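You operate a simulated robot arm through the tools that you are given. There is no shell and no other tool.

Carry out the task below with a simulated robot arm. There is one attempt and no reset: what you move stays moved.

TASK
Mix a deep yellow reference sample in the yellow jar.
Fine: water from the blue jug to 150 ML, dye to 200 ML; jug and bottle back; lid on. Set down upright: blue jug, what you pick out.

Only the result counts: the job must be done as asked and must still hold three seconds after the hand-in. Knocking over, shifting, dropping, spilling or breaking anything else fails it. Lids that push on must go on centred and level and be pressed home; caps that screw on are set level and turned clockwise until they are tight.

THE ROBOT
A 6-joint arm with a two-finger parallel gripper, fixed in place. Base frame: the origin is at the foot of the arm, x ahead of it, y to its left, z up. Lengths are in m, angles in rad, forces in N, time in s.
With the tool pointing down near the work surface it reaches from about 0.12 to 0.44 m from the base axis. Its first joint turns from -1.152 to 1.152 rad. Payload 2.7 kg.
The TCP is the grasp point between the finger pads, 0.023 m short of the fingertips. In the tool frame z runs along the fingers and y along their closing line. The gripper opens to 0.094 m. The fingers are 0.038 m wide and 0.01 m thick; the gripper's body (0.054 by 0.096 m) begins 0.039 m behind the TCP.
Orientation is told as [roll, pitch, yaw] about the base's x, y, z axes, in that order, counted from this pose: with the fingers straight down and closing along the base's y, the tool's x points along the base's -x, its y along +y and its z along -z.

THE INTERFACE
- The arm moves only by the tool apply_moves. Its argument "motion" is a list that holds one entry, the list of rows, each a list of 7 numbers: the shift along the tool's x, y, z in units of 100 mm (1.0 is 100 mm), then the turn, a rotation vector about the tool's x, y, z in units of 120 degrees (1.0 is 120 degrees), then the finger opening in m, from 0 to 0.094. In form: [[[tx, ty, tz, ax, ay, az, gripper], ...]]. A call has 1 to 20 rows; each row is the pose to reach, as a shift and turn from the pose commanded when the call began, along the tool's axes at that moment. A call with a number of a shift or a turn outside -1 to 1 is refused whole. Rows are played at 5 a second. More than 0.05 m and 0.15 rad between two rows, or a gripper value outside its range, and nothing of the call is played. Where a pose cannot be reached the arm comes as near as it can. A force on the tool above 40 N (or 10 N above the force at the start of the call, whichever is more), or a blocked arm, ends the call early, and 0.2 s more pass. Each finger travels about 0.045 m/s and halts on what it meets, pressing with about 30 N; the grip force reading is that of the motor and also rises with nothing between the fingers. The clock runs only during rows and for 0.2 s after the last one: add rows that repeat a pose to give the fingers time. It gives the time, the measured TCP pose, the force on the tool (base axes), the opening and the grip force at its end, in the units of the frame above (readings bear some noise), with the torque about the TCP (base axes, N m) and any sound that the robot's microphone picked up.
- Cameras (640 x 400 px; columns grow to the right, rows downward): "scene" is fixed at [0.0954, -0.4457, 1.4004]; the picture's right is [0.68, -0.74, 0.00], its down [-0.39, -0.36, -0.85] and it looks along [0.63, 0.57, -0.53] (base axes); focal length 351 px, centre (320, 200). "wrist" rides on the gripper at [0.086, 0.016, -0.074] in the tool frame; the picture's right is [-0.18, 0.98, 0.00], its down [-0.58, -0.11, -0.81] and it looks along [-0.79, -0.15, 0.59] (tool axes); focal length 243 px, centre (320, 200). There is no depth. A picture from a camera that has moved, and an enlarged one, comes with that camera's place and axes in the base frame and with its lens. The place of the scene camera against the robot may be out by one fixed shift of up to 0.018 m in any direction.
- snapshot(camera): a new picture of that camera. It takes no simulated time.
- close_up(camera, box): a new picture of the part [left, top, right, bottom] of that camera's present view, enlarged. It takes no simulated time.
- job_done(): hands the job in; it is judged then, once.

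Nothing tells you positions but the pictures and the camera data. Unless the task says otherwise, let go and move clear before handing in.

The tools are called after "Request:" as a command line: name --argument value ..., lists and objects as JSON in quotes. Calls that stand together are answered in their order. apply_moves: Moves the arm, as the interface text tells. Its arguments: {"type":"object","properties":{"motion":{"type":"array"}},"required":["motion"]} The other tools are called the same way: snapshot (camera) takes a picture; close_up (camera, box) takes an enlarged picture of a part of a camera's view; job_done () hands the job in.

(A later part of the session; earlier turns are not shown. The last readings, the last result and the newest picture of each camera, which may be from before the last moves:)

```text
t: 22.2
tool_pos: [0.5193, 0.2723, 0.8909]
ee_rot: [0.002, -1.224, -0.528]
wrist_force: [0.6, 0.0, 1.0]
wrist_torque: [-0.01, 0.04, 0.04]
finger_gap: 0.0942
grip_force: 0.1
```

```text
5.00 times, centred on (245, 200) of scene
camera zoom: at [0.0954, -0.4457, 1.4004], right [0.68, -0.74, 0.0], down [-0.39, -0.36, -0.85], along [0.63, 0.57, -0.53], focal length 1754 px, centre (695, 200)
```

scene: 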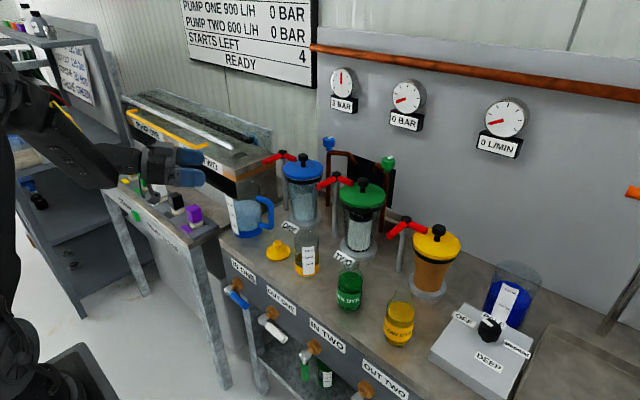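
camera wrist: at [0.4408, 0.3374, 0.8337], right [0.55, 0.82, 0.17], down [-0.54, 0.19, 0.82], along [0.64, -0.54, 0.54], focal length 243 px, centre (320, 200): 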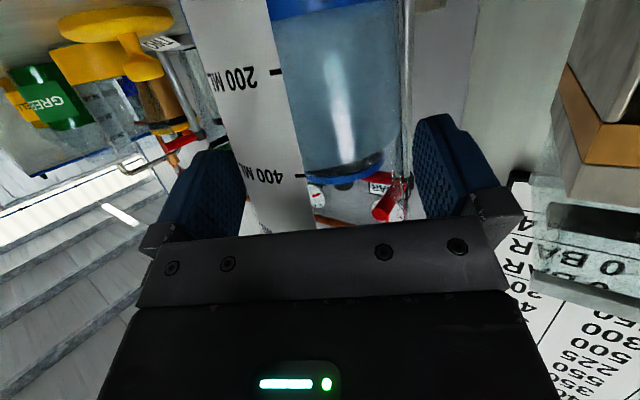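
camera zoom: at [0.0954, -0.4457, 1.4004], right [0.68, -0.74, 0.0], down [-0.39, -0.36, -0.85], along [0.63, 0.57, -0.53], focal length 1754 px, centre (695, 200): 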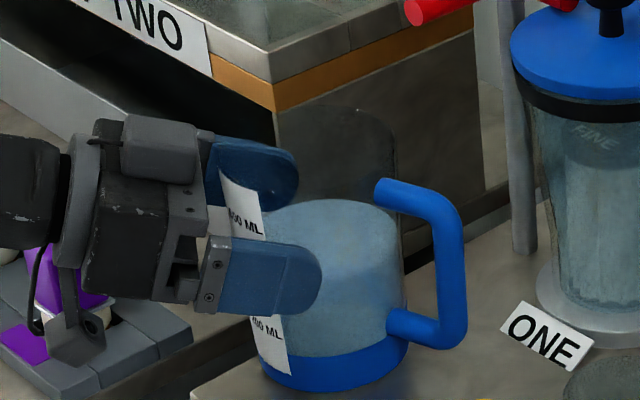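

The fingers straddle the jug and look centred. I'll advance the last 9 mm and then close gently.

Request:
apply_moves --motion '[[[-0.015, 0, 0.042, 0, 0, 0, 0.094], [-0.03, 0, 0.085, 0, 0, 0, 0.094], [-0.03, 0, 0.085, 0, 0, 0, 0.094]]]'

Request:
snapshot --camera "wrist"

Request:
close_up --camera "scene" --box '[200, 160, 290, 240]'

```text
t: 23.0
tool_pos: [0.527, 0.2679, 0.8909]
ee_rot: [0.005, -1.223, -0.529]
wrist_force: [-1.8, 0.7, 1.3]
wrist_torque: [-0.05, -0.05, 0.01]
finger_gap: 0.0942
grip_force: 0.0
```

```text
taken
camera wrist: at [0.4483, 0.3327, 0.8336], right [0.55, 0.82, 0.17], down [-0.54, 0.19, 0.82], along [0.64, -0.54, 0.54], focal length 243 px, centre (320, 200)
```

wrist: 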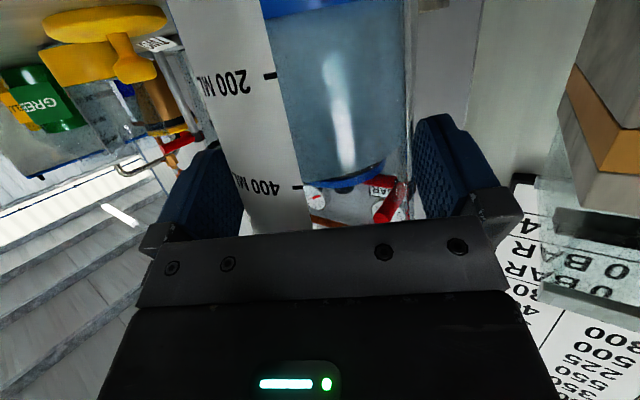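

```text
5.00 times, centred on (245, 200) of scene
camera zoom: at [0.0953, -0.4457, 1.4005], right [0.68, -0.74, 0.0], down [-0.39, -0.36, -0.85], along [0.63, 0.57, -0.53], focal length 1754 px, centre (695, 200)
```

zoom: 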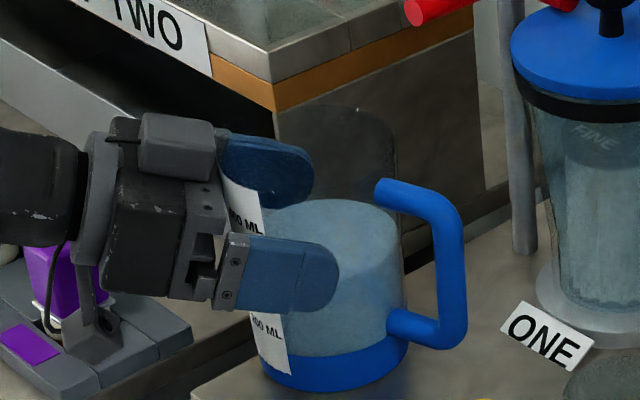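

There's no shift of the jug visible. I'll close the fingers on it now.

Request:
apply_moves --motion '[[[0, 0, 0, 0, 0, 0, 0.085], [0, 0, 0, 0, 0, 0, 0.075], [0, 0, 0, 0, 0, 0, 0.06], [0, 0, 0, 0, 0, 0, 0.05], [0, 0, 0, 0, 0, 0, 0.05], [0, 0, 0, 0, 0, 0, 0.05]]]'

Request:
snapshot --camera "wrist"

Request:
close_up --camera "scene" --box '[200, 160, 290, 240]'

```text
t: 24.4
tool_pos: [0.5255, 0.2695, 0.8892]
ee_rot: [0.005, -1.222, -0.528]
wrist_force: [0.9, -1.8, 0.3]
wrist_torque: [-0.16, -0.19, -0.08]
finger_gap: 0.0874
grip_force: 30.0
```

```text
taken
camera wrist: at [0.4483, 0.3325, 0.8335], right [0.55, 0.82, 0.17], down [-0.54, 0.19, 0.82], along [0.64, -0.54, 0.54], focal length 243 px, centre (320, 200)
```

wrist: 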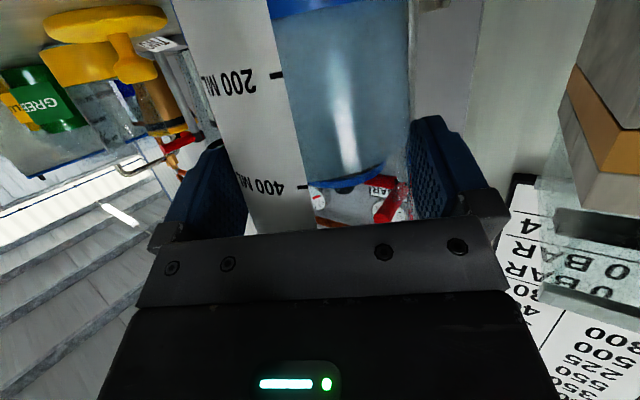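

```text
5.00 times, centred on (245, 200) of scene
camera zoom: at [0.0954, -0.4458, 1.4004], right [0.68, -0.74, 0.0], down [-0.39, -0.36, -0.85], along [0.63, 0.57, -0.53], focal length 1754 px, centre (695, 200)
```

zoom: 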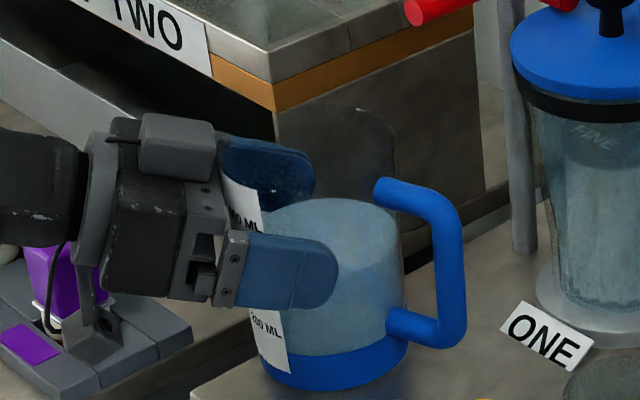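

I have the jug gripped at 87 mm with full grip force. I'll lift it straight up 30 mm slowly and check that it hangs upright.

Request:
apply_moves --motion '[[[-0.047, 0, -0.017, 0, 0, 0, 0.05], [-0.094, 0, -0.034, 0, 0, 0, 0.05], [-0.188, 0, -0.068, 0, 0, 0, 0.05], [-0.282, 0, -0.102, 0, 0, 0, 0.05], [-0.282, 0, -0.102, 0, 0, 0, 0.05]]]'

Request:
snapshot --camera "wrist"

Request:
close_up --camera "scene" --box '[200, 150, 290, 240]'

```text
t: 25.6
tool_pos: [0.5262, 0.2686, 0.9196]
ee_rot: [0.003, -1.223, -0.528]
wrist_force: [-0.2, 0.5, -4.8]
wrist_torque: [0.12, 0.09, -0.01]
finger_gap: 0.0875
grip_force: 29.8
```

```text
taken
camera wrist: at [0.4483, 0.3331, 0.8632], right [0.55, 0.82, 0.17], down [-0.54, 0.19, 0.82], along [0.64, -0.54, 0.54], focal length 243 px, centre (320, 200)
```

wrist: 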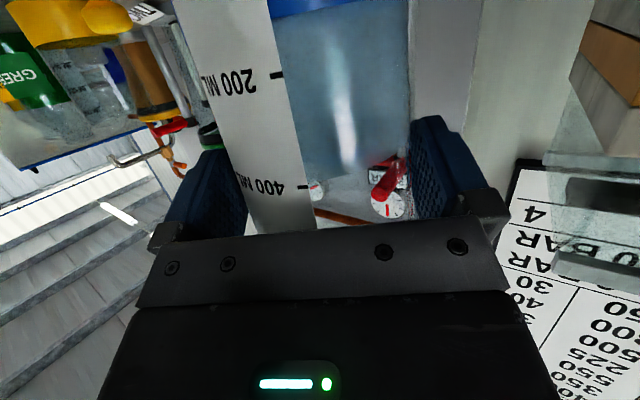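

```text
4.44 times, centred on (245, 195) of scene
camera zoom: at [0.0955, -0.4457, 1.4005], right [0.68, -0.74, 0.0], down [-0.39, -0.36, -0.85], along [0.63, 0.57, -0.53], focal length 1560 px, centre (653, 222)
```

zoom: 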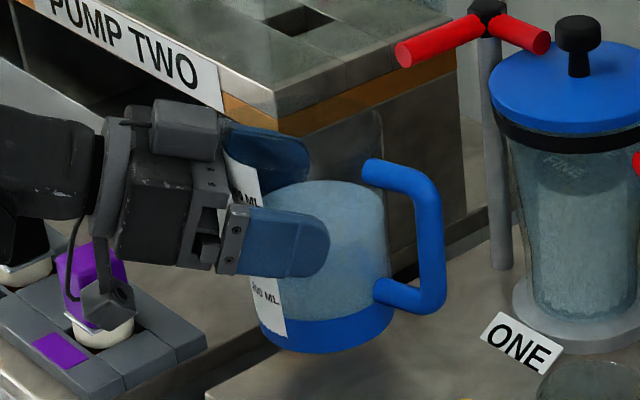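

The jug is lifted and upright, weighing about 4.8 N. I'll raise it further to clear the jar, then turn it about the vertical so the gripper faces straight ahead.

Request:
apply_moves --motion '[[[-0.2, 0, -0.073, 0, 0, 0, 0.05], [-0.42, 0, -0.152, 0, 0, 0, 0.05], [-0.63, 0, -0.228, 0, 0, 0, 0.05], [-0.85, 0, -0.308, 0, 0, 0, 0.05], [-0.98, 0, -0.355, 0, 0, 0, 0.05], [-0.98, 0, -0.355, 0, 0, 0, 0.05]]]'

Request:
apply_moves --motion '[[[0, 0, 0, -0.047, 0, -0.0172, 0.05], [0, 0, 0, -0.095, 0, -0.0344, 0.05], [0, 0, 0, -0.142, 0, -0.0515, 0.05], [0, 0, 0, -0.19, 0, -0.0687, 0.05], [0, 0, 0, -0.237, 0, -0.0859, 0.05], [0, 0, 0, -0.237, 0, -0.0859, 0.05]]]'

Request:
snapshot --camera "scene"

Request:
snapshot --camera "wrist"

```text
t: 27.0
tool_pos: [0.5272, 0.2677, 1.025]
ee_rot: [0.003, -1.223, -0.528]
wrist_force: [-0.1, 0.8, -5.8]
wrist_torque: [0.12, 0.11, 0.02]
finger_gap: 0.0874
grip_force: 29.7
```

```text
t: 28.4
tool_pos: [0.5271, 0.2683, 1.0244]
ee_rot: [0.003, -1.223, 0.002]
wrist_force: [0.1, 0.6, -3.8]
wrist_torque: [0.09, 0.19, 0.03]
finger_gap: 0.0871
grip_force: 30.4
```

```text
taken
```

scene: 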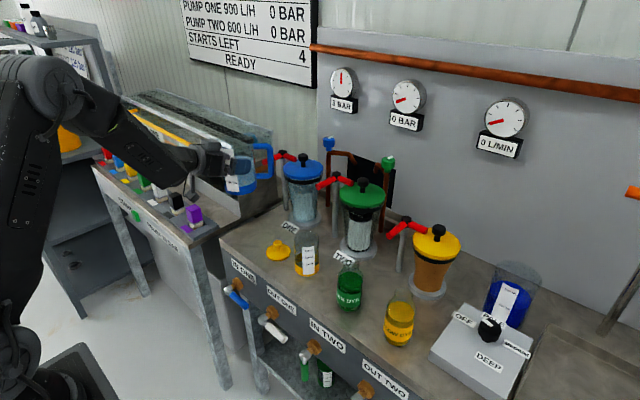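

```text
taken
camera wrist: at [0.4266, 0.2843, 0.9675], right [0.06, 0.98, 0.17], down [-0.56, -0.11, 0.82], along [0.83, -0.15, 0.54], focal length 243 px, centre (320, 200)
```

wrist: 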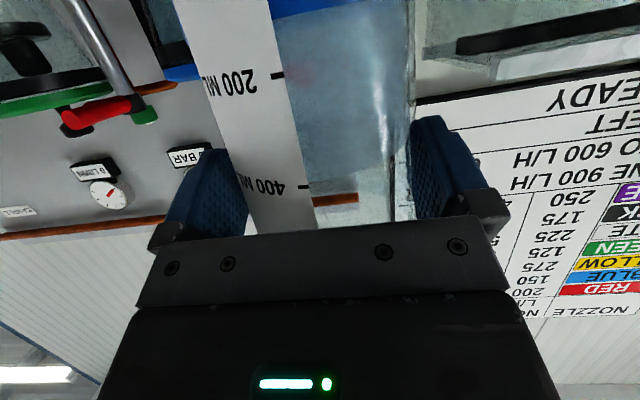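

The jug is upright and facing forward. I'll carry it across toward the jar, high and slightly back.

Request:
apply_moves --motion '[[[0.057, -0.25, -0.157, 0, 0, 0, 0.05], [0.114, -0.5, -0.315, 0, 0, 0, 0.05], [0.171, -0.75, -0.472, 0, 0, 0, 0.05], [0.228, -1.0, -0.63, 0, 0, 0, 0.05]]]'

Request:
apply_moves --motion '[[[0, -0.3, 0, 0, 0, 0, 0.05], [0, -0.6, 0, 0, 0, 0, 0.05], [0, -0.9, 0, 0, 0, 0, 0.05], [0, -1.0, 0, 0, 0, 0, 0.05]]]'

Request:
apply_moves --motion '[[[0, -0.2, 0, 0, 0, 0, 0.05], [0, -0.38, 0, 0, 0, 0, 0.05], [0, -0.38, 0, 0, 0, 0, 0.05]]]'

Request:
snapshot --camera "scene"

Request:
close_up --camera "scene" --box '[220, 160, 380, 290]'

```text
t: 29.4
tool_pos: [0.4587, 0.1683, 1.0242]
ee_rot: [0.001, -1.223, 0.003]
wrist_force: [0.7, -0.1, -4.7]
wrist_torque: [0.08, 0.14, 0.02]
finger_gap: 0.0875
grip_force: 30.1
```

```text
t: 30.4
tool_pos: [0.4608, 0.11, 1.0245]
ee_rot: [0.0, -1.225, 0.002]
wrist_force: [-0.6, 0.2, -4.7]
wrist_torque: [0.09, 0.14, 0.06]
finger_gap: 0.0873
grip_force: 29.7
out of reach, approached as far as the arm can: row 3, 4
```

```text
t: 31.2
tool_pos: [0.4598, 0.1104, 1.0247]
ee_rot: [0.002, -1.223, 0.001]
wrist_force: [-0.2, -0.6, -5.7]
wrist_torque: [0.05, 0.2, 0.02]
finger_gap: 0.0874
grip_force: 30.1
out of reach, approached as far as the arm can: row 1, 2, 3
```

```text
taken
```

scene: 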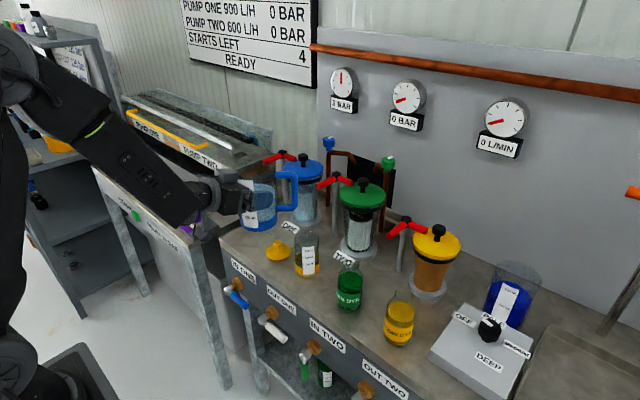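

```text
3.08 times, centred on (300, 225) of scene
camera zoom: at [0.0954, -0.4457, 1.4004], right [0.68, -0.74, 0.0], down [-0.39, -0.36, -0.85], along [0.63, 0.57, -0.53], focal length 1080 px, centre (382, 123)
```

zoom: 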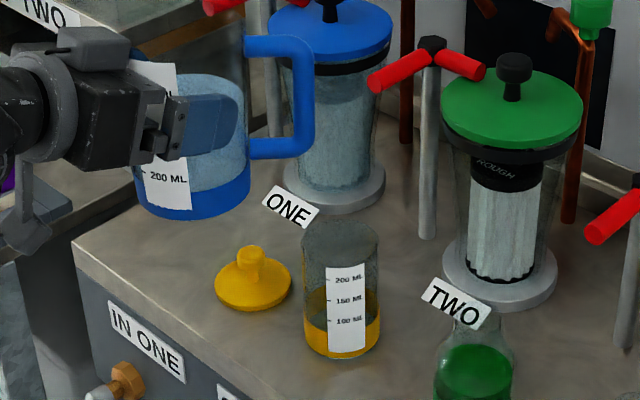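

The horizontal tool is too close to the base at this spot. Tilting the jug part-way (35°, still well short of pouring) brings the wrist forward again, so I'll do that here and check the jug doesn't slip in the grip.

Request:
apply_moves --motion '[[[0, 0, 0, 0, 0.05, 0, 0.05], [0, 0, 0, 0, 0.1, 0, 0.05], [0, 0, 0, 0, 0.15, 0, 0.05], [0, 0, 0, 0, 0.2, 0, 0.05], [0, 0, 0, 0, 0.25, 0, 0.05], [0, 0, 0, 0, 0.2917, 0, 0.05], [0, 0, 0, 0, 0.2917, 0, 0.05]]]'

Request:
close_up --camera "scene" --box '[200, 140, 380, 290]'

Request:
snapshot --camera "wrist"

```text
t: 32.8
tool_pos: [0.4595, 0.1098, 1.025]
ee_rot: [0.001, -0.613, 0.002]
wrist_force: [0.3, 0.6, -5.4]
wrist_torque: [0.07, 0.04, -0.01]
finger_gap: 0.0872
grip_force: 30.5
out of reach, approached as far as the arm can: row 6
```

```text
2.67 times, centred on (290, 215) of scene
camera zoom: at [0.0954, -0.4457, 1.4004], right [0.68, -0.74, 0.0], down [-0.39, -0.36, -0.85], along [0.63, 0.57, -0.53], focal length 936 px, centre (400, 160)
```

zoom: 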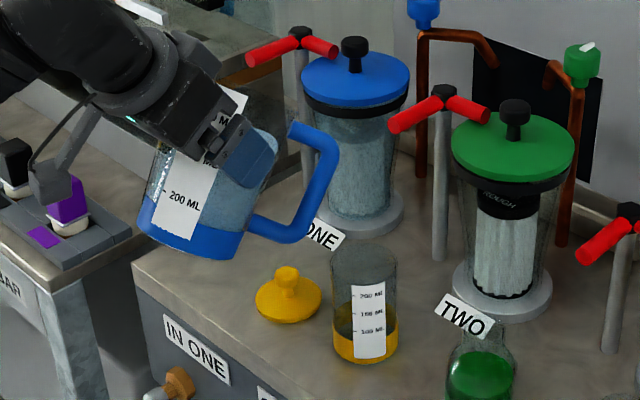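

```text
taken
camera wrist: at [0.3443, 0.1261, 1.0356], right [0.15, 0.98, 0.11], down [0.01, -0.11, 0.99], along [0.99, -0.15, -0.03], focal length 243 px, centre (320, 200)
```

wrist: 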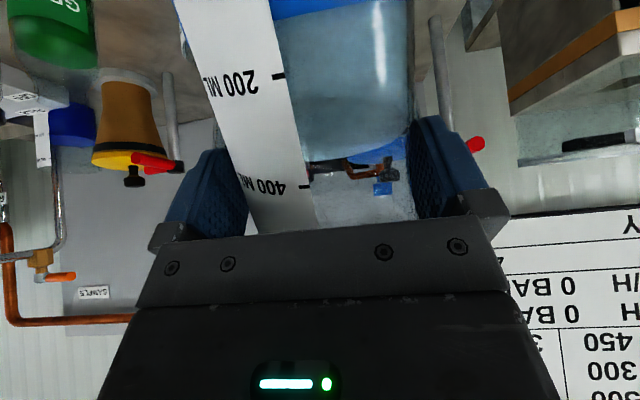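

There's no slip in the grip; the ticks haven't moved relative to the fingers. I'll shift sideways to the jar's line (y≈0.03), still high.

Request:
apply_moves --motion '[[[0, -0.2, 0, 0, 0, 0, 0.05], [0, -0.4, 0, 0, 0, 0, 0.05], [0, -0.6, 0, 0, 0, 0, 0.05], [0, -0.8, 0, 0, 0, 0, 0.05], [0, -0.8, 0, 0, 0, 0, 0.05]]]'

Request:
snapshot --camera "wrist"

Request:
close_up --camera "scene" --box '[200, 140, 380, 290]'

```text
t: 34.0
tool_pos: [0.4591, 0.0282, 1.0255]
ee_rot: [0.001, -0.613, 0.002]
wrist_force: [0.5, 0.9, -5.2]
wrist_torque: [0.07, 0.06, 0.0]
finger_gap: 0.0872
grip_force: 30.3
```

```text
taken
camera wrist: at [0.3447, 0.0457, 1.036], right [0.15, 0.98, 0.11], down [0.01, -0.11, 0.99], along [0.99, -0.15, -0.03], focal length 243 px, centre (320, 200)
```

wrist: 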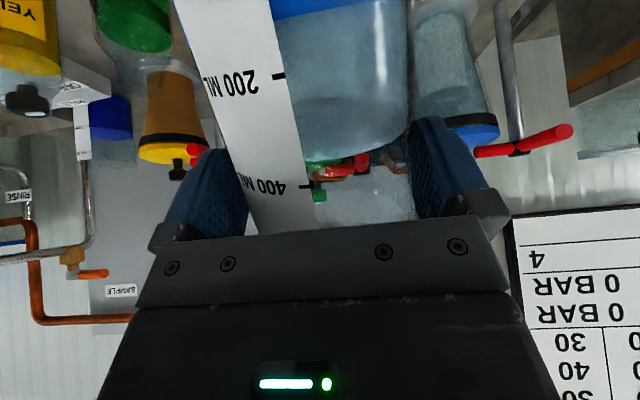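

```text
2.67 times, centred on (290, 215) of scene
camera zoom: at [0.0954, -0.4457, 1.4004], right [0.68, -0.74, 0.0], down [-0.39, -0.36, -0.85], along [0.63, 0.57, -0.53], focal length 936 px, centre (400, 160)
```

zoom: 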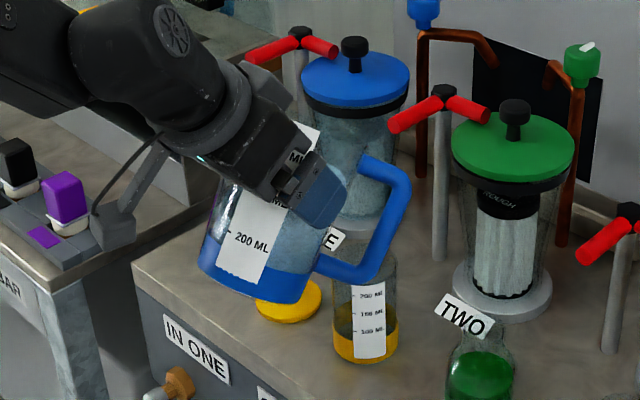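

The jug is lined up with the jar. I'll lower it to the pouring pose with the lip over the jar mouth, at about 42° tilt, which is still below the pouring angle.

Request:
apply_moves --motion '[[[0.07, -0.01, 0.167, 0, 0.015, 0, 0.05], [0.137, -0.02, 0.335, 0, 0.03, 0, 0.05], [0.206, -0.03, 0.502, 0, 0.045, 0, 0.05], [0.275, -0.037, 0.669, 0, 0.0583, 0, 0.05], [0.275, -0.037, 0.669, 0, 0.0583, 0, 0.05]]]'

Request:
snapshot --camera "wrist"

Request:
close_up --camera "scene" --box '[220, 160, 380, 290]'

```text
t: 35.2
tool_pos: [0.4742, 0.0271, 0.9552]
ee_rot: [-0.001, -0.49, 0.001]
wrist_force: [-0.5, 0.1, -4.8]
wrist_torque: [0.06, 0.04, 0.05]
finger_gap: 0.0871
grip_force: 30.0
```

```text
taken
camera wrist: at [0.3625, 0.0421, 0.9789], right [0.16, 0.98, 0.09], down [0.13, -0.11, 0.99], along [0.98, -0.15, -0.15], focal length 243 px, centre (320, 200)
```

wrist: 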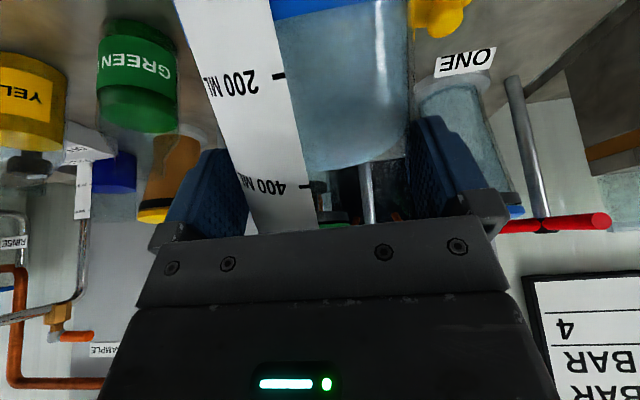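

```text
3.08 times, centred on (300, 225) of scene
camera zoom: at [0.0954, -0.4457, 1.4004], right [0.68, -0.74, 0.0], down [-0.39, -0.36, -0.85], along [0.63, 0.57, -0.53], focal length 1080 px, centre (382, 123)
```

zoom: 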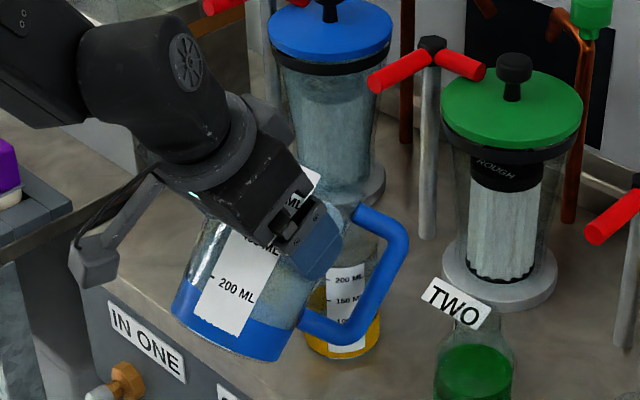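

The lip should be right over the jar. Now I'll tilt slowly and watch for flow.

Request:
apply_moves --motion '[[[0, 0, 0, 0, 0.0125, 0, 0.05], [0, 0, 0, 0, 0.025, 0, 0.05], [0, 0, 0, 0, 0.0375, 0, 0.05], [0, 0, 0, 0, 0.05, 0, 0.05], [0, 0, 0, 0, 0.05, 0, 0.05]]]'

Request:
close_up --camera "scene" --box '[250, 190, 360, 270]'

Request:
snapshot --camera "wrist"

```text
t: 36.4
tool_pos: [0.4743, 0.0278, 0.9557]
ee_rot: [-0.001, -0.387, 0.0]
wrist_force: [-0.8, 1.4, -4.9]
wrist_torque: [0.04, 0.02, 0.01]
finger_gap: 0.0869
grip_force: 29.7
```

```text
5.00 times, centred on (305, 230) of scene
camera zoom: at [0.0954, -0.4457, 1.4004], right [0.68, -0.74, 0.0], down [-0.39, -0.36, -0.85], along [0.63, 0.57, -0.53], focal length 1754 px, centre (395, 50)
```

zoom: 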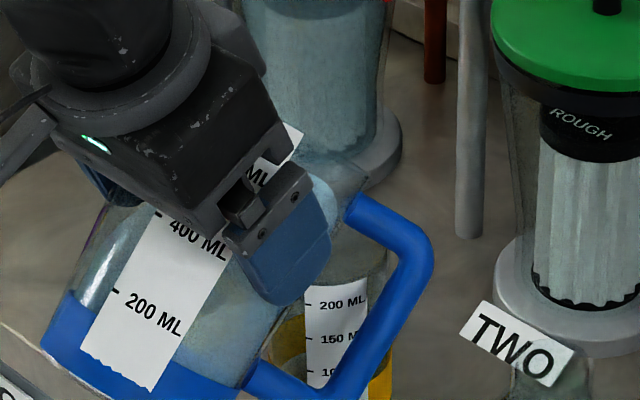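

```text
taken
camera wrist: at [0.366, 0.0423, 0.9908], right [0.17, 0.98, 0.07], down [0.24, -0.11, 0.97], along [0.96, -0.15, -0.25], focal length 243 px, centre (320, 200)
```

wrist: 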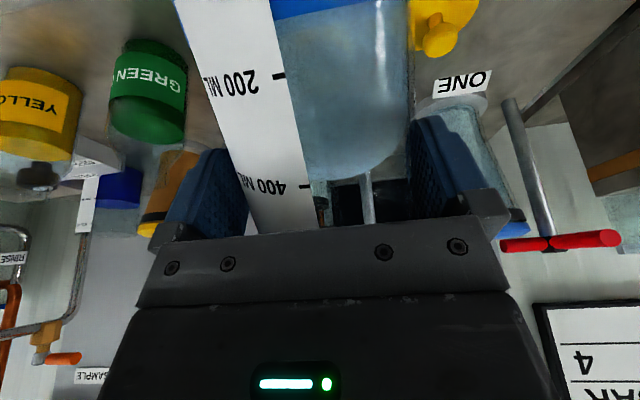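

No flow yet at about 48°, and the jar label stays visible beside the handle. I'll continue tilting in small steps.

Request:
apply_moves --motion '[[[0, 0, 0, 0, 0.0125, 0, 0.05], [0, 0, 0, 0, 0.025, 0, 0.05], [0, 0, 0, 0, 0.025, 0, 0.05]]]'

Request:
close_up --camera "scene" --box '[250, 190, 360, 270]'

```text
t: 37.2
tool_pos: [0.4755, 0.026, 0.9539]
ee_rot: [0.001, -0.334, 0.002]
wrist_force: [0.9, -1.5, -5.5]
wrist_torque: [0.08, 0.03, 0.0]
finger_gap: 0.087
grip_force: 29.3
```

```text
5.00 times, centred on (305, 230) of scene
camera zoom: at [0.0954, -0.4457, 1.4004], right [0.68, -0.74, 0.0], down [-0.39, -0.36, -0.85], along [0.63, 0.57, -0.53], focal length 1754 px, centre (395, 50)
```

zoom: 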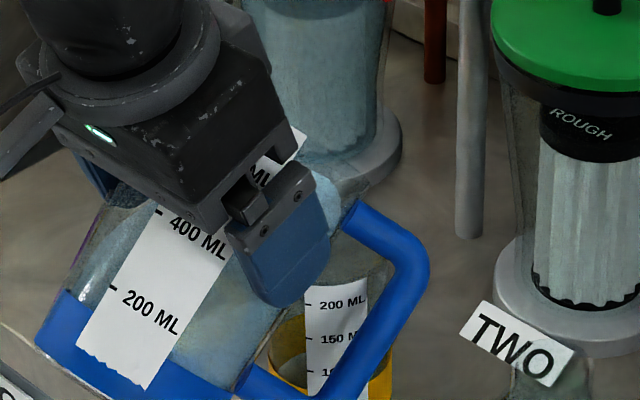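

Request:
apply_moves --motion '[[[0, 0, 0, 0, 0.0083, 0, 0.05], [0, 0, 0, 0, 0.0166, 0, 0.05], [0, 0, 0, 0, 0.0166, 0, 0.05]]]'

Request:
close_up --camera "scene" --box '[250, 190, 360, 270]'

```text
t: 38.0
tool_pos: [0.475, 0.0269, 0.9554]
ee_rot: [-0.002, -0.299, 0.003]
wrist_force: [-1.1, 0.7, -5.0]
wrist_torque: [0.06, -0.01, 0.02]
finger_gap: 0.0872
grip_force: 30.1
```

```text
5.00 times, centred on (305, 230) of scene
camera zoom: at [0.0954, -0.4457, 1.4004], right [0.68, -0.74, 0.0], down [-0.39, -0.36, -0.85], along [0.63, 0.57, -0.53], focal length 1754 px, centre (395, 50)
```

zoom: 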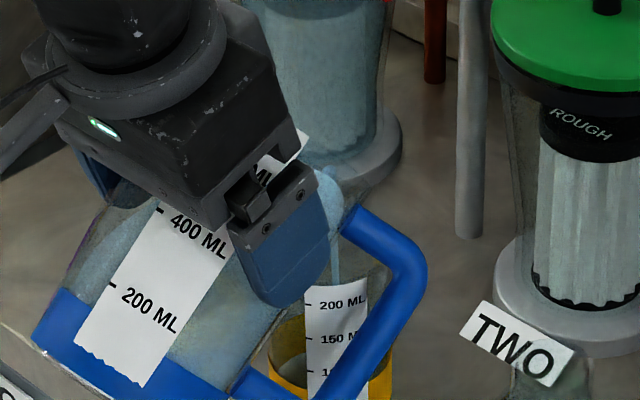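

Flow has started, and the stream falls into the middle of the jar mouth. I'll hold here and watch the level rise.

Request:
apply_moves --motion '[[[0, 0, 0, 0, 0, 0, 0.05], [0, 0, 0, 0, 0, 0, 0.05]]]'

Request:
close_up --camera "scene" --box '[285, 215, 345, 275]'

```text
t: 38.6
tool_pos: [0.4747, 0.0262, 0.9552]
ee_rot: [-0.001, -0.299, 0.002]
wrist_force: [-0.1, 0.6, -4.5]
wrist_torque: [0.08, -0.02, -0.02]
finger_gap: 0.0871
grip_force: 30.1
```

```text
6.67 times, centred on (315, 245) of scene
camera zoom: at [0.0954, -0.4457, 1.4004], right [0.68, -0.74, 0.0], down [-0.39, -0.36, -0.85], along [0.63, 0.57, -0.53], focal length 2339 px, centre (353, -100)
```

zoom: 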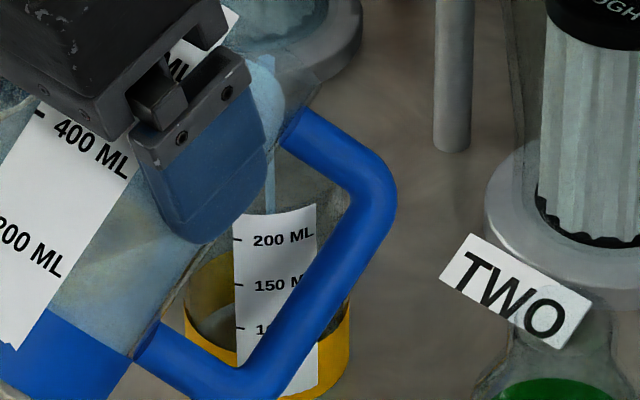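

Request:
apply_moves --motion '[[[0, 0, 0, 0, 0.0083, 0, 0.05], [0, 0, 0, 0, 0.0166, 0, 0.05], [0, 0, 0, 0, 0.0166, 0, 0.05], [0, 0, 0, 0, 0.0166, 0, 0.05], [0, 0, 0, 0, 0.0166, 0, 0.05]]]'

Request:
close_up --camera "scene" --box '[285, 215, 345, 275]'

```text
t: 39.8
tool_pos: [0.4733, 0.0259, 0.9547]
ee_rot: [0.001, -0.263, 0.001]
wrist_force: [0.0, 0.6, -5.3]
wrist_torque: [0.08, 0.0, -0.02]
finger_gap: 0.0871
grip_force: 30.0
```

```text
6.67 times, centred on (315, 245) of scene
camera zoom: at [0.0954, -0.4457, 1.4004], right [0.68, -0.74, 0.0], down [-0.39, -0.36, -0.85], along [0.63, 0.57, -0.53], focal length 2339 px, centre (353, -100)
```

zoom: 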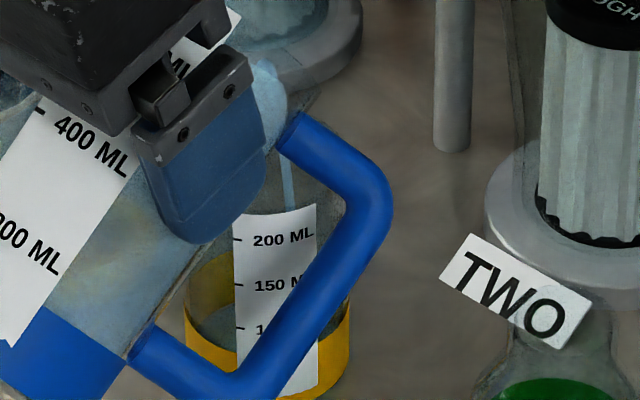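

Water is accumulating in the jar. I'll hold and keep measuring.

Request:
apply_moves --motion '[[[0, 0, 0, 0, 0, 0, 0.05], [0, 0, 0, 0, 0, 0, 0.05], [0, 0, 0, 0, 0, 0, 0.05], [0, 0, 0, 0, 0, 0, 0.05], [0, 0, 0, 0, 0, 0, 0.05]]]'

Request:
close_up --camera "scene" --box '[285, 215, 345, 275]'

```text
t: 41.0
tool_pos: [0.475, 0.0249, 0.9554]
ee_rot: [0.001, -0.264, 0.001]
wrist_force: [-0.3, 1.0, -4.9]
wrist_torque: [0.05, 0.02, -0.01]
finger_gap: 0.0871
grip_force: 30.4
```

```text
6.67 times, centred on (315, 245) of scene
camera zoom: at [0.0954, -0.4457, 1.4004], right [0.68, -0.74, 0.0], down [-0.39, -0.36, -0.85], along [0.63, 0.57, -0.53], focal length 2339 px, centre (353, -100)
```

zoom: 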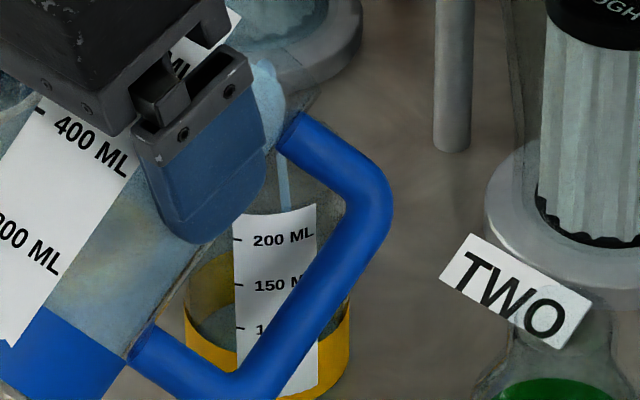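

Request:
apply_moves --motion '[[[0, 0, 0, 0, 0.0083, 0, 0.05], [0, 0, 0, 0, 0.0166, 0, 0.05], [0, 0, 0, 0, 0.025, 0, 0.05], [0, 0, 0, 0, 0.025, 0, 0.05], [0, 0, 0, 0, 0.025, 0, 0.05], [0, 0, 0, 0, 0.025, 0, 0.05]]]'

Request:
close_up --camera "scene" --box '[285, 215, 345, 275]'

```text
t: 42.4
tool_pos: [0.476, 0.0267, 0.9554]
ee_rot: [0.0, -0.211, 0.001]
wrist_force: [-1.0, 0.1, -4.2]
wrist_torque: [0.08, -0.04, -0.02]
finger_gap: 0.0873
grip_force: 29.8
```

```text
6.67 times, centred on (315, 245) of scene
camera zoom: at [0.0954, -0.4457, 1.4004], right [0.68, -0.74, 0.0], down [-0.39, -0.36, -0.85], along [0.63, 0.57, -0.53], focal length 2339 px, centre (353, -100)
```

zoom: 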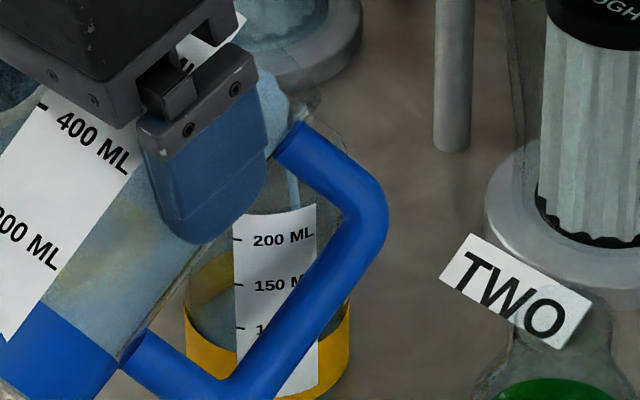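

Request:
close_up --camera "scene" --box '[298, 235, 330, 275]'

Request:
snapshot --camera "wrist"

```text
10.00 times, centred on (314, 255) of scene
camera zoom: at [0.0954, -0.4457, 1.4004], right [0.68, -0.74, 0.0], down [-0.39, -0.36, -0.85], along [0.63, 0.57, -0.53], focal length 3509 px, centre (380, -350)
```

zoom: 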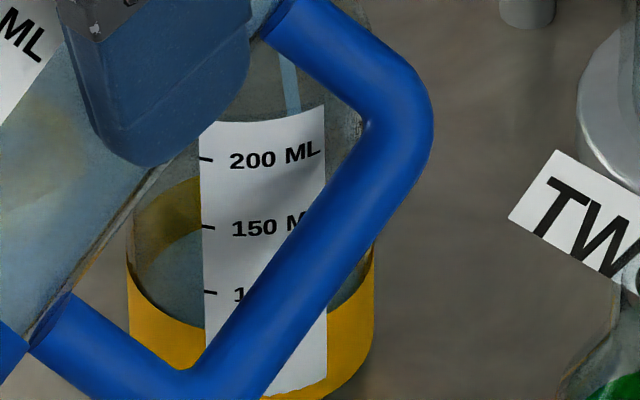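

```text
taken
camera wrist: at [0.374, 0.0421, 1.0084], right [0.18, 0.98, 0.04], down [0.4, -0.11, 0.91], along [0.9, -0.15, -0.41], focal length 243 px, centre (320, 200)
```

wrist: 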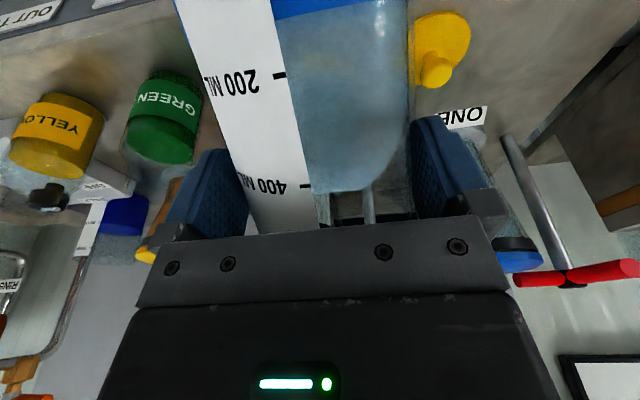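

About 30 mL is in so far. I'll continue tilting gradually.

Request:
apply_moves --motion '[[[0, 0, 0, 0, 0.0083, 0, 0.05], [0, 0, 0, 0, 0.0166, 0, 0.05], [0, 0, 0, 0, 0.025, 0, 0.05], [0, 0, 0, 0, 0.025, 0, 0.05], [0, 0, 0, 0, 0.025, 0, 0.05], [0, 0, 0, 0, 0.025, 0, 0.05]]]'

Request:
close_up --camera "scene" --box '[298, 235, 330, 275]'

Request:
close_up --camera "scene" --box '[250, 190, 360, 270]'

```text
t: 43.8
tool_pos: [0.473, 0.0253, 0.9554]
ee_rot: [-0.001, -0.158, 0.002]
wrist_force: [0.8, -0.3, -5.0]
wrist_torque: [0.04, -0.02, -0.04]
finger_gap: 0.0868
grip_force: 30.1
```

```text
10.00 times, centred on (314, 255) of scene
camera zoom: at [0.0954, -0.4457, 1.4004], right [0.68, -0.74, 0.0], down [-0.39, -0.36, -0.85], along [0.63, 0.57, -0.53], focal length 3509 px, centre (380, -350)
```

zoom: 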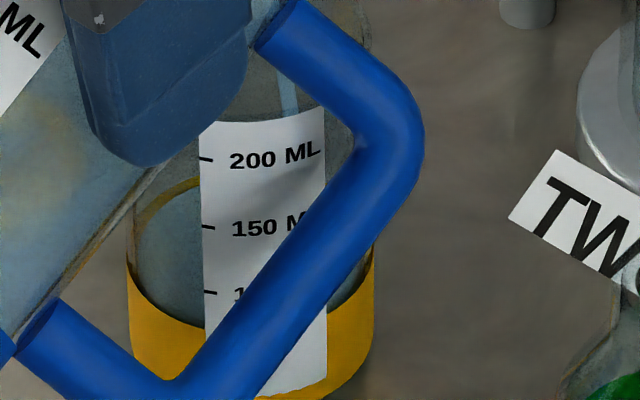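

```text
5.00 times, centred on (305, 230) of scene
camera zoom: at [0.0954, -0.4457, 1.4004], right [0.68, -0.74, 0.0], down [-0.39, -0.36, -0.85], along [0.63, 0.57, -0.53], focal length 1754 px, centre (395, 50)
```

zoom: 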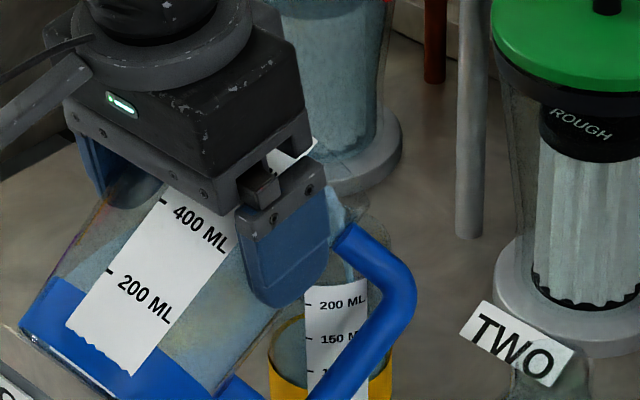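

About 65 mL now. I'll hold at this tilt, then go on in smaller steps.

Request:
apply_moves --motion '[[[0, 0, 0, 0, 0, 0, 0.05], [0, 0, 0, 0, 0, 0, 0.05], [0, 0, 0, 0, 0, 0, 0.05], [0, 0, 0, 0, 0, 0, 0.05]]]'

Request:
close_up --camera "scene" --box '[298, 235, 330, 275]'

```text
t: 44.8
tool_pos: [0.4747, 0.0253, 0.9545]
ee_rot: [0.0, -0.162, 0.001]
wrist_force: [-0.5, 0.1, -4.3]
wrist_torque: [0.08, -0.04, -0.03]
finger_gap: 0.087
grip_force: 29.6
```

```text
10.00 times, centred on (314, 255) of scene
camera zoom: at [0.0954, -0.4457, 1.4004], right [0.68, -0.74, 0.0], down [-0.39, -0.36, -0.85], along [0.63, 0.57, -0.53], focal length 3509 px, centre (380, -350)
```

zoom: 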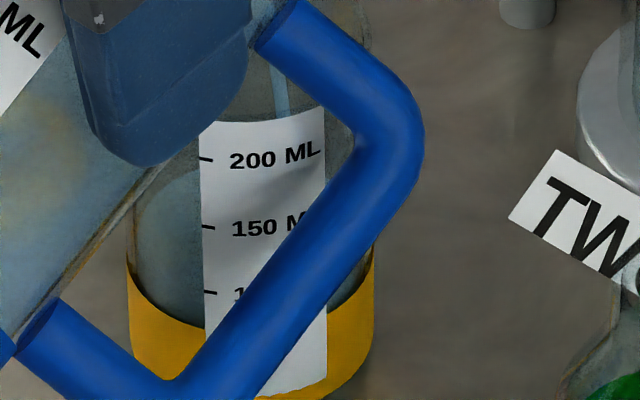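

Request:
apply_moves --motion '[[[0, 0, 0, 0, 0.0083, 0, 0.05], [0, 0, 0, 0, 0.0125, 0, 0.05], [0, 0, 0, 0, 0.0125, 0, 0.05], [0, 0, 0, 0, 0.0125, 0, 0.05]]]'

Request:
close_up --camera "scene" --box '[298, 235, 330, 275]'

```text
t: 45.8
tool_pos: [0.4748, 0.0264, 0.9545]
ee_rot: [0.0, -0.133, 0.002]
wrist_force: [-0.7, 0.0, -4.3]
wrist_torque: [0.05, -0.02, 0.01]
finger_gap: 0.087
grip_force: 30.5
```

```text
10.00 times, centred on (314, 255) of scene
camera zoom: at [0.0954, -0.4457, 1.4004], right [0.68, -0.74, 0.0], down [-0.39, -0.36, -0.85], along [0.63, 0.57, -0.53], focal length 3509 px, centre (380, -350)
```

zoom: 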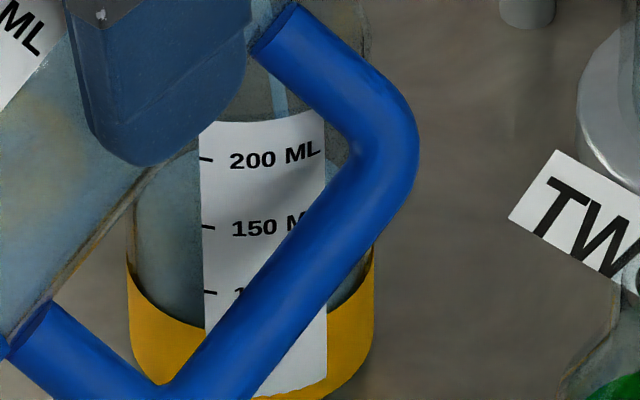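

I estimate roughly 100 mL, but the view is obstructed. I'll tilt back and retreat a little to stop the flow and read the level properly.

Request:
apply_moves --motion '[[[0, 0, 0, 0, -0.05, 0, 0.05], [0, 0, 0, 0, -0.1, 0, 0.05], [0, 0, 0, 0, -0.14, 0, 0.05], [0, 0, 0, 0, -0.17, 0, 0.05], [0, 0, 0, 0, -0.17, 0, 0.05]]]'

Request:
close_up --camera "scene" --box '[250, 190, 360, 270]'

Request:
close_up --camera "scene" --box '[290, 225, 330, 275]'

```text
t: 47.0
tool_pos: [0.4747, 0.0265, 0.9543]
ee_rot: [0.002, -0.491, 0.003]
wrist_force: [-1.1, -0.4, -4.7]
wrist_torque: [0.03, 0.03, 0.01]
finger_gap: 0.0872
grip_force: 30.1
```

```text
5.00 times, centred on (305, 230) of scene
camera zoom: at [0.0954, -0.4457, 1.4004], right [0.68, -0.74, 0.0], down [-0.39, -0.36, -0.85], along [0.63, 0.57, -0.53], focal length 1754 px, centre (395, 50)
```

zoom: 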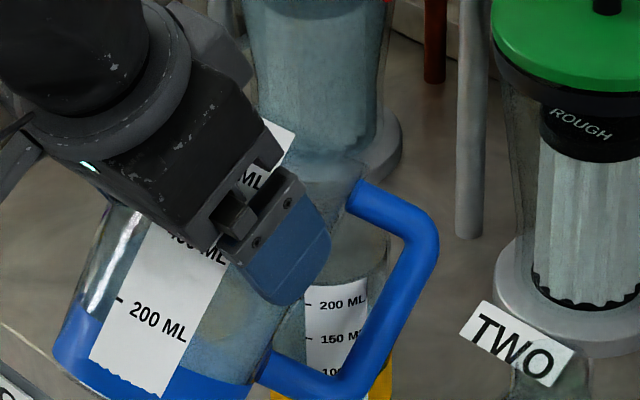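

```text
8.00 times, centred on (310, 250) of scene
camera zoom: at [0.0954, -0.4457, 1.4004], right [0.68, -0.74, 0.0], down [-0.39, -0.36, -0.85], along [0.63, 0.57, -0.53], focal length 2807 px, centre (400, -200)
```

zoom: 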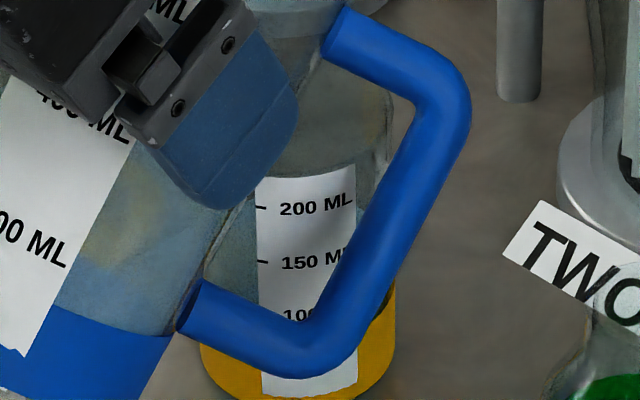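

Request:
apply_moves --motion '[[[0.08, 0, -0.27, 0, 0, 0, 0.05], [0.16, 0, -0.54, 0, 0, 0, 0.05], [0.246, 0, -0.812, 0, 0, 0, 0.05], [0.246, 0, -0.812, 0, 0, 0, 0.05]]]'

Request:
close_up --camera "scene" --box '[285, 215, 335, 280]'

Request:
snapshot --camera "wrist"

```text
t: 48.0
tool_pos: [0.4149, 0.0267, 1.0142]
ee_rot: [0.0, -0.49, 0.003]
wrist_force: [-0.8, -0.4, -4.0]
wrist_torque: [0.07, 0.06, 0.01]
finger_gap: 0.087
grip_force: 29.5
```

```text
6.15 times, centred on (310, 248) of scene
camera zoom: at [0.0954, -0.4457, 1.4004], right [0.68, -0.74, 0.0], down [-0.39, -0.36, -0.85], along [0.63, 0.57, -0.53], focal length 2159 px, centre (382, -92)
```

zoom: 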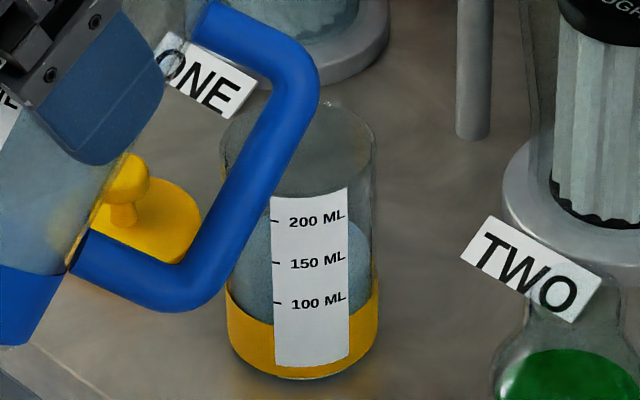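

```text
taken
camera wrist: at [0.3026, 0.0425, 1.0392], right [0.16, 0.98, 0.09], down [0.13, -0.11, 0.98], along [0.98, -0.15, -0.15], focal length 243 px, centre (320, 200)
```

wrist: 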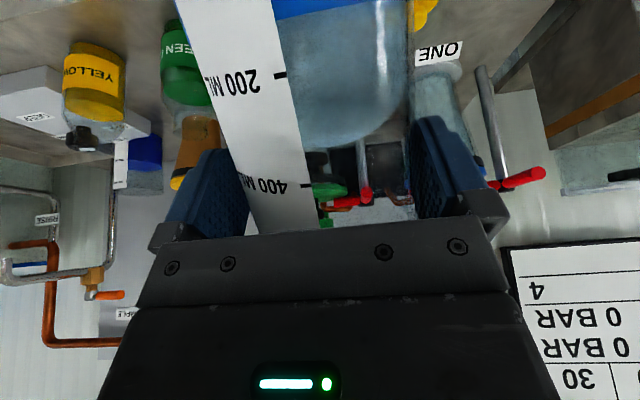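

Request:
close_up --camera "scene" --box '[304, 235, 336, 265]'

```text
13.33 times, centred on (320, 250) of scene
camera zoom: at [0.0954, -0.4457, 1.4004], right [0.68, -0.74, 0.0], down [-0.39, -0.36, -0.85], along [0.63, 0.57, -0.53], focal length 4678 px, centre (320, -467)
```

zoom: 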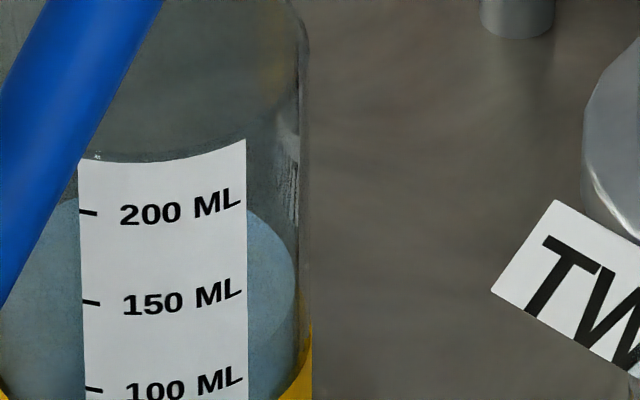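

That's a clean reading: about 102 mL. I need another ~48 mL, so I'll go back over the jar and pour again.

Request:
apply_moves --motion '[[[-0.08, 0, 0.27, 0, 0, 0, 0.05], [-0.16, 0, 0.54, 0, 0, 0, 0.05], [-0.246, 0, 0.812, 0, 0, 0, 0.05], [-0.246, 0, 0.812, 0, 0, 0, 0.05]]]'

Request:
apply_moves --motion '[[[0, 0, 0, 0, 0.05, 0, 0.05], [0, 0, 0, 0, 0.1, 0, 0.05], [0, 0, 0, 0, 0.14, 0, 0.05], [0, 0, 0, 0, 0.165, 0, 0.05], [0, 0, 0, 0, 0.175, 0, 0.05], [0, 0, 0, 0, 0.18, 0, 0.05], [0, 0, 0, 0, 0.18, 0, 0.05], [0, 0, 0, 0, 0.18, 0, 0.05]]]'

Request:
close_up --camera "scene" --box '[298, 235, 330, 275]'

Request:
close_up --camera "scene" --box '[250, 190, 360, 270]'

```text
t: 49.0
tool_pos: [0.4754, 0.0272, 0.9545]
ee_rot: [0.0, -0.489, 0.001]
wrist_force: [0.2, 0.3, -4.7]
wrist_torque: [0.05, 0.05, 0.0]
finger_gap: 0.0868
grip_force: 30.1
```

```text
t: 50.8
tool_pos: [0.4743, 0.0255, 0.954]
ee_rot: [-0.001, -0.112, 0.001]
wrist_force: [-0.3, -0.3, -4.5]
wrist_torque: [0.04, -0.08, 0.02]
finger_gap: 0.0871
grip_force: 30.8
```

```text
10.00 times, centred on (314, 255) of scene
camera zoom: at [0.0954, -0.4457, 1.4004], right [0.68, -0.74, 0.0], down [-0.39, -0.36, -0.85], along [0.63, 0.57, -0.53], focal length 3509 px, centre (380, -350)
```

zoom: 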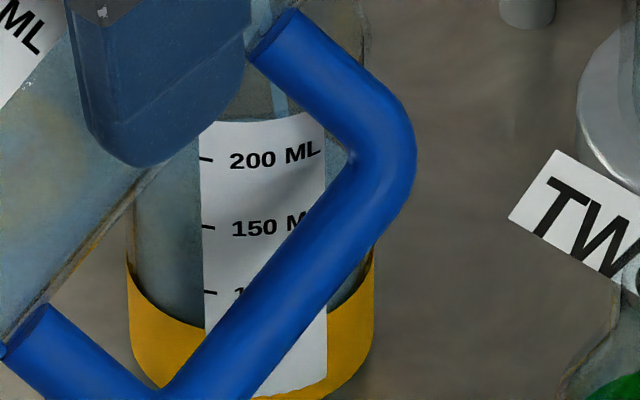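

```text
5.00 times, centred on (305, 230) of scene
camera zoom: at [0.0954, -0.4457, 1.4004], right [0.68, -0.74, 0.0], down [-0.39, -0.36, -0.85], along [0.63, 0.57, -0.53], focal length 1754 px, centre (395, 50)
```

zoom: 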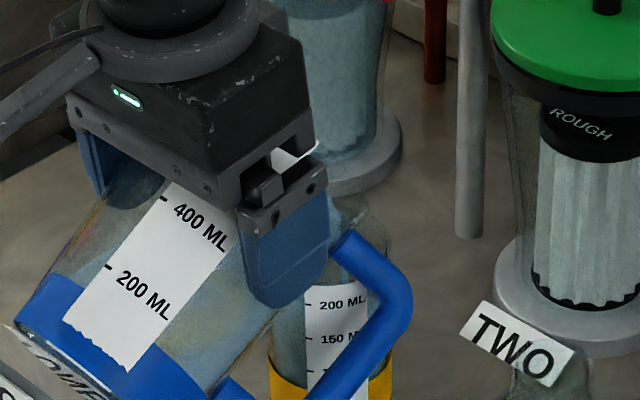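

Request:
apply_moves --motion '[[[0, 0, 0, 0, 0, 0, 0.05], [0, 0, 0, 0, 0, 0, 0.05], [0, 0, 0, 0, 0, 0, 0.05]]]'

Request:
close_up --camera "scene" --box '[298, 235, 330, 275]'

```text
t: 51.6
tool_pos: [0.475, 0.0262, 0.9557]
ee_rot: [-0.002, -0.114, 0.003]
wrist_force: [-0.4, 0.6, -4.3]
wrist_torque: [0.08, -0.04, 0.0]
finger_gap: 0.0868
grip_force: 30.0
```

```text
10.00 times, centred on (314, 255) of scene
camera zoom: at [0.0954, -0.4457, 1.4004], right [0.68, -0.74, 0.0], down [-0.39, -0.36, -0.85], along [0.63, 0.57, -0.53], focal length 3509 px, centre (380, -350)
```

zoom: 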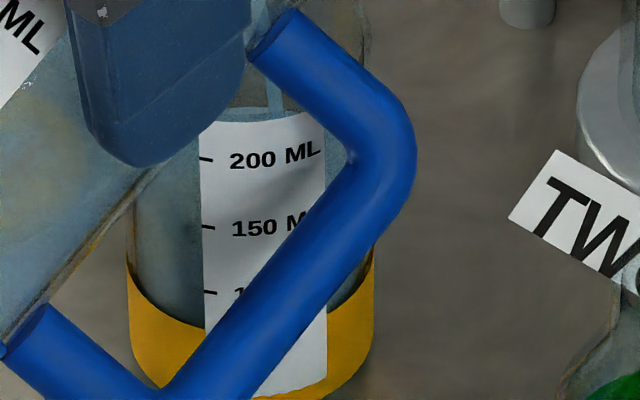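

The back edge of the water surface is now visible above the label, giving about 128 mL. I'll tilt about 1° more and hold.

Request:
apply_moves --motion '[[[0, 0, 0, 0, 0.005, 0, 0.05], [0, 0, 0, 0, 0.0083, 0, 0.05], [0, 0, 0, 0, 0.0083, 0, 0.05]]]'

Request:
close_up --camera "scene" --box '[298, 235, 330, 275]'

```text
t: 52.4
tool_pos: [0.4754, 0.0256, 0.9548]
ee_rot: [0.0, -0.093, 0.003]
wrist_force: [0.5, -0.2, -3.9]
wrist_torque: [0.06, -0.07, 0.04]
finger_gap: 0.0868
grip_force: 29.4
```

```text
10.00 times, centred on (314, 255) of scene
camera zoom: at [0.0954, -0.4457, 1.4004], right [0.68, -0.74, 0.0], down [-0.39, -0.36, -0.85], along [0.63, 0.57, -0.53], focal length 3509 px, centre (380, -350)
```

zoom: 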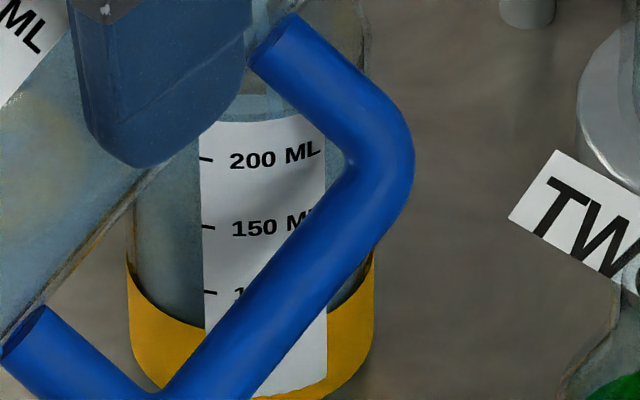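

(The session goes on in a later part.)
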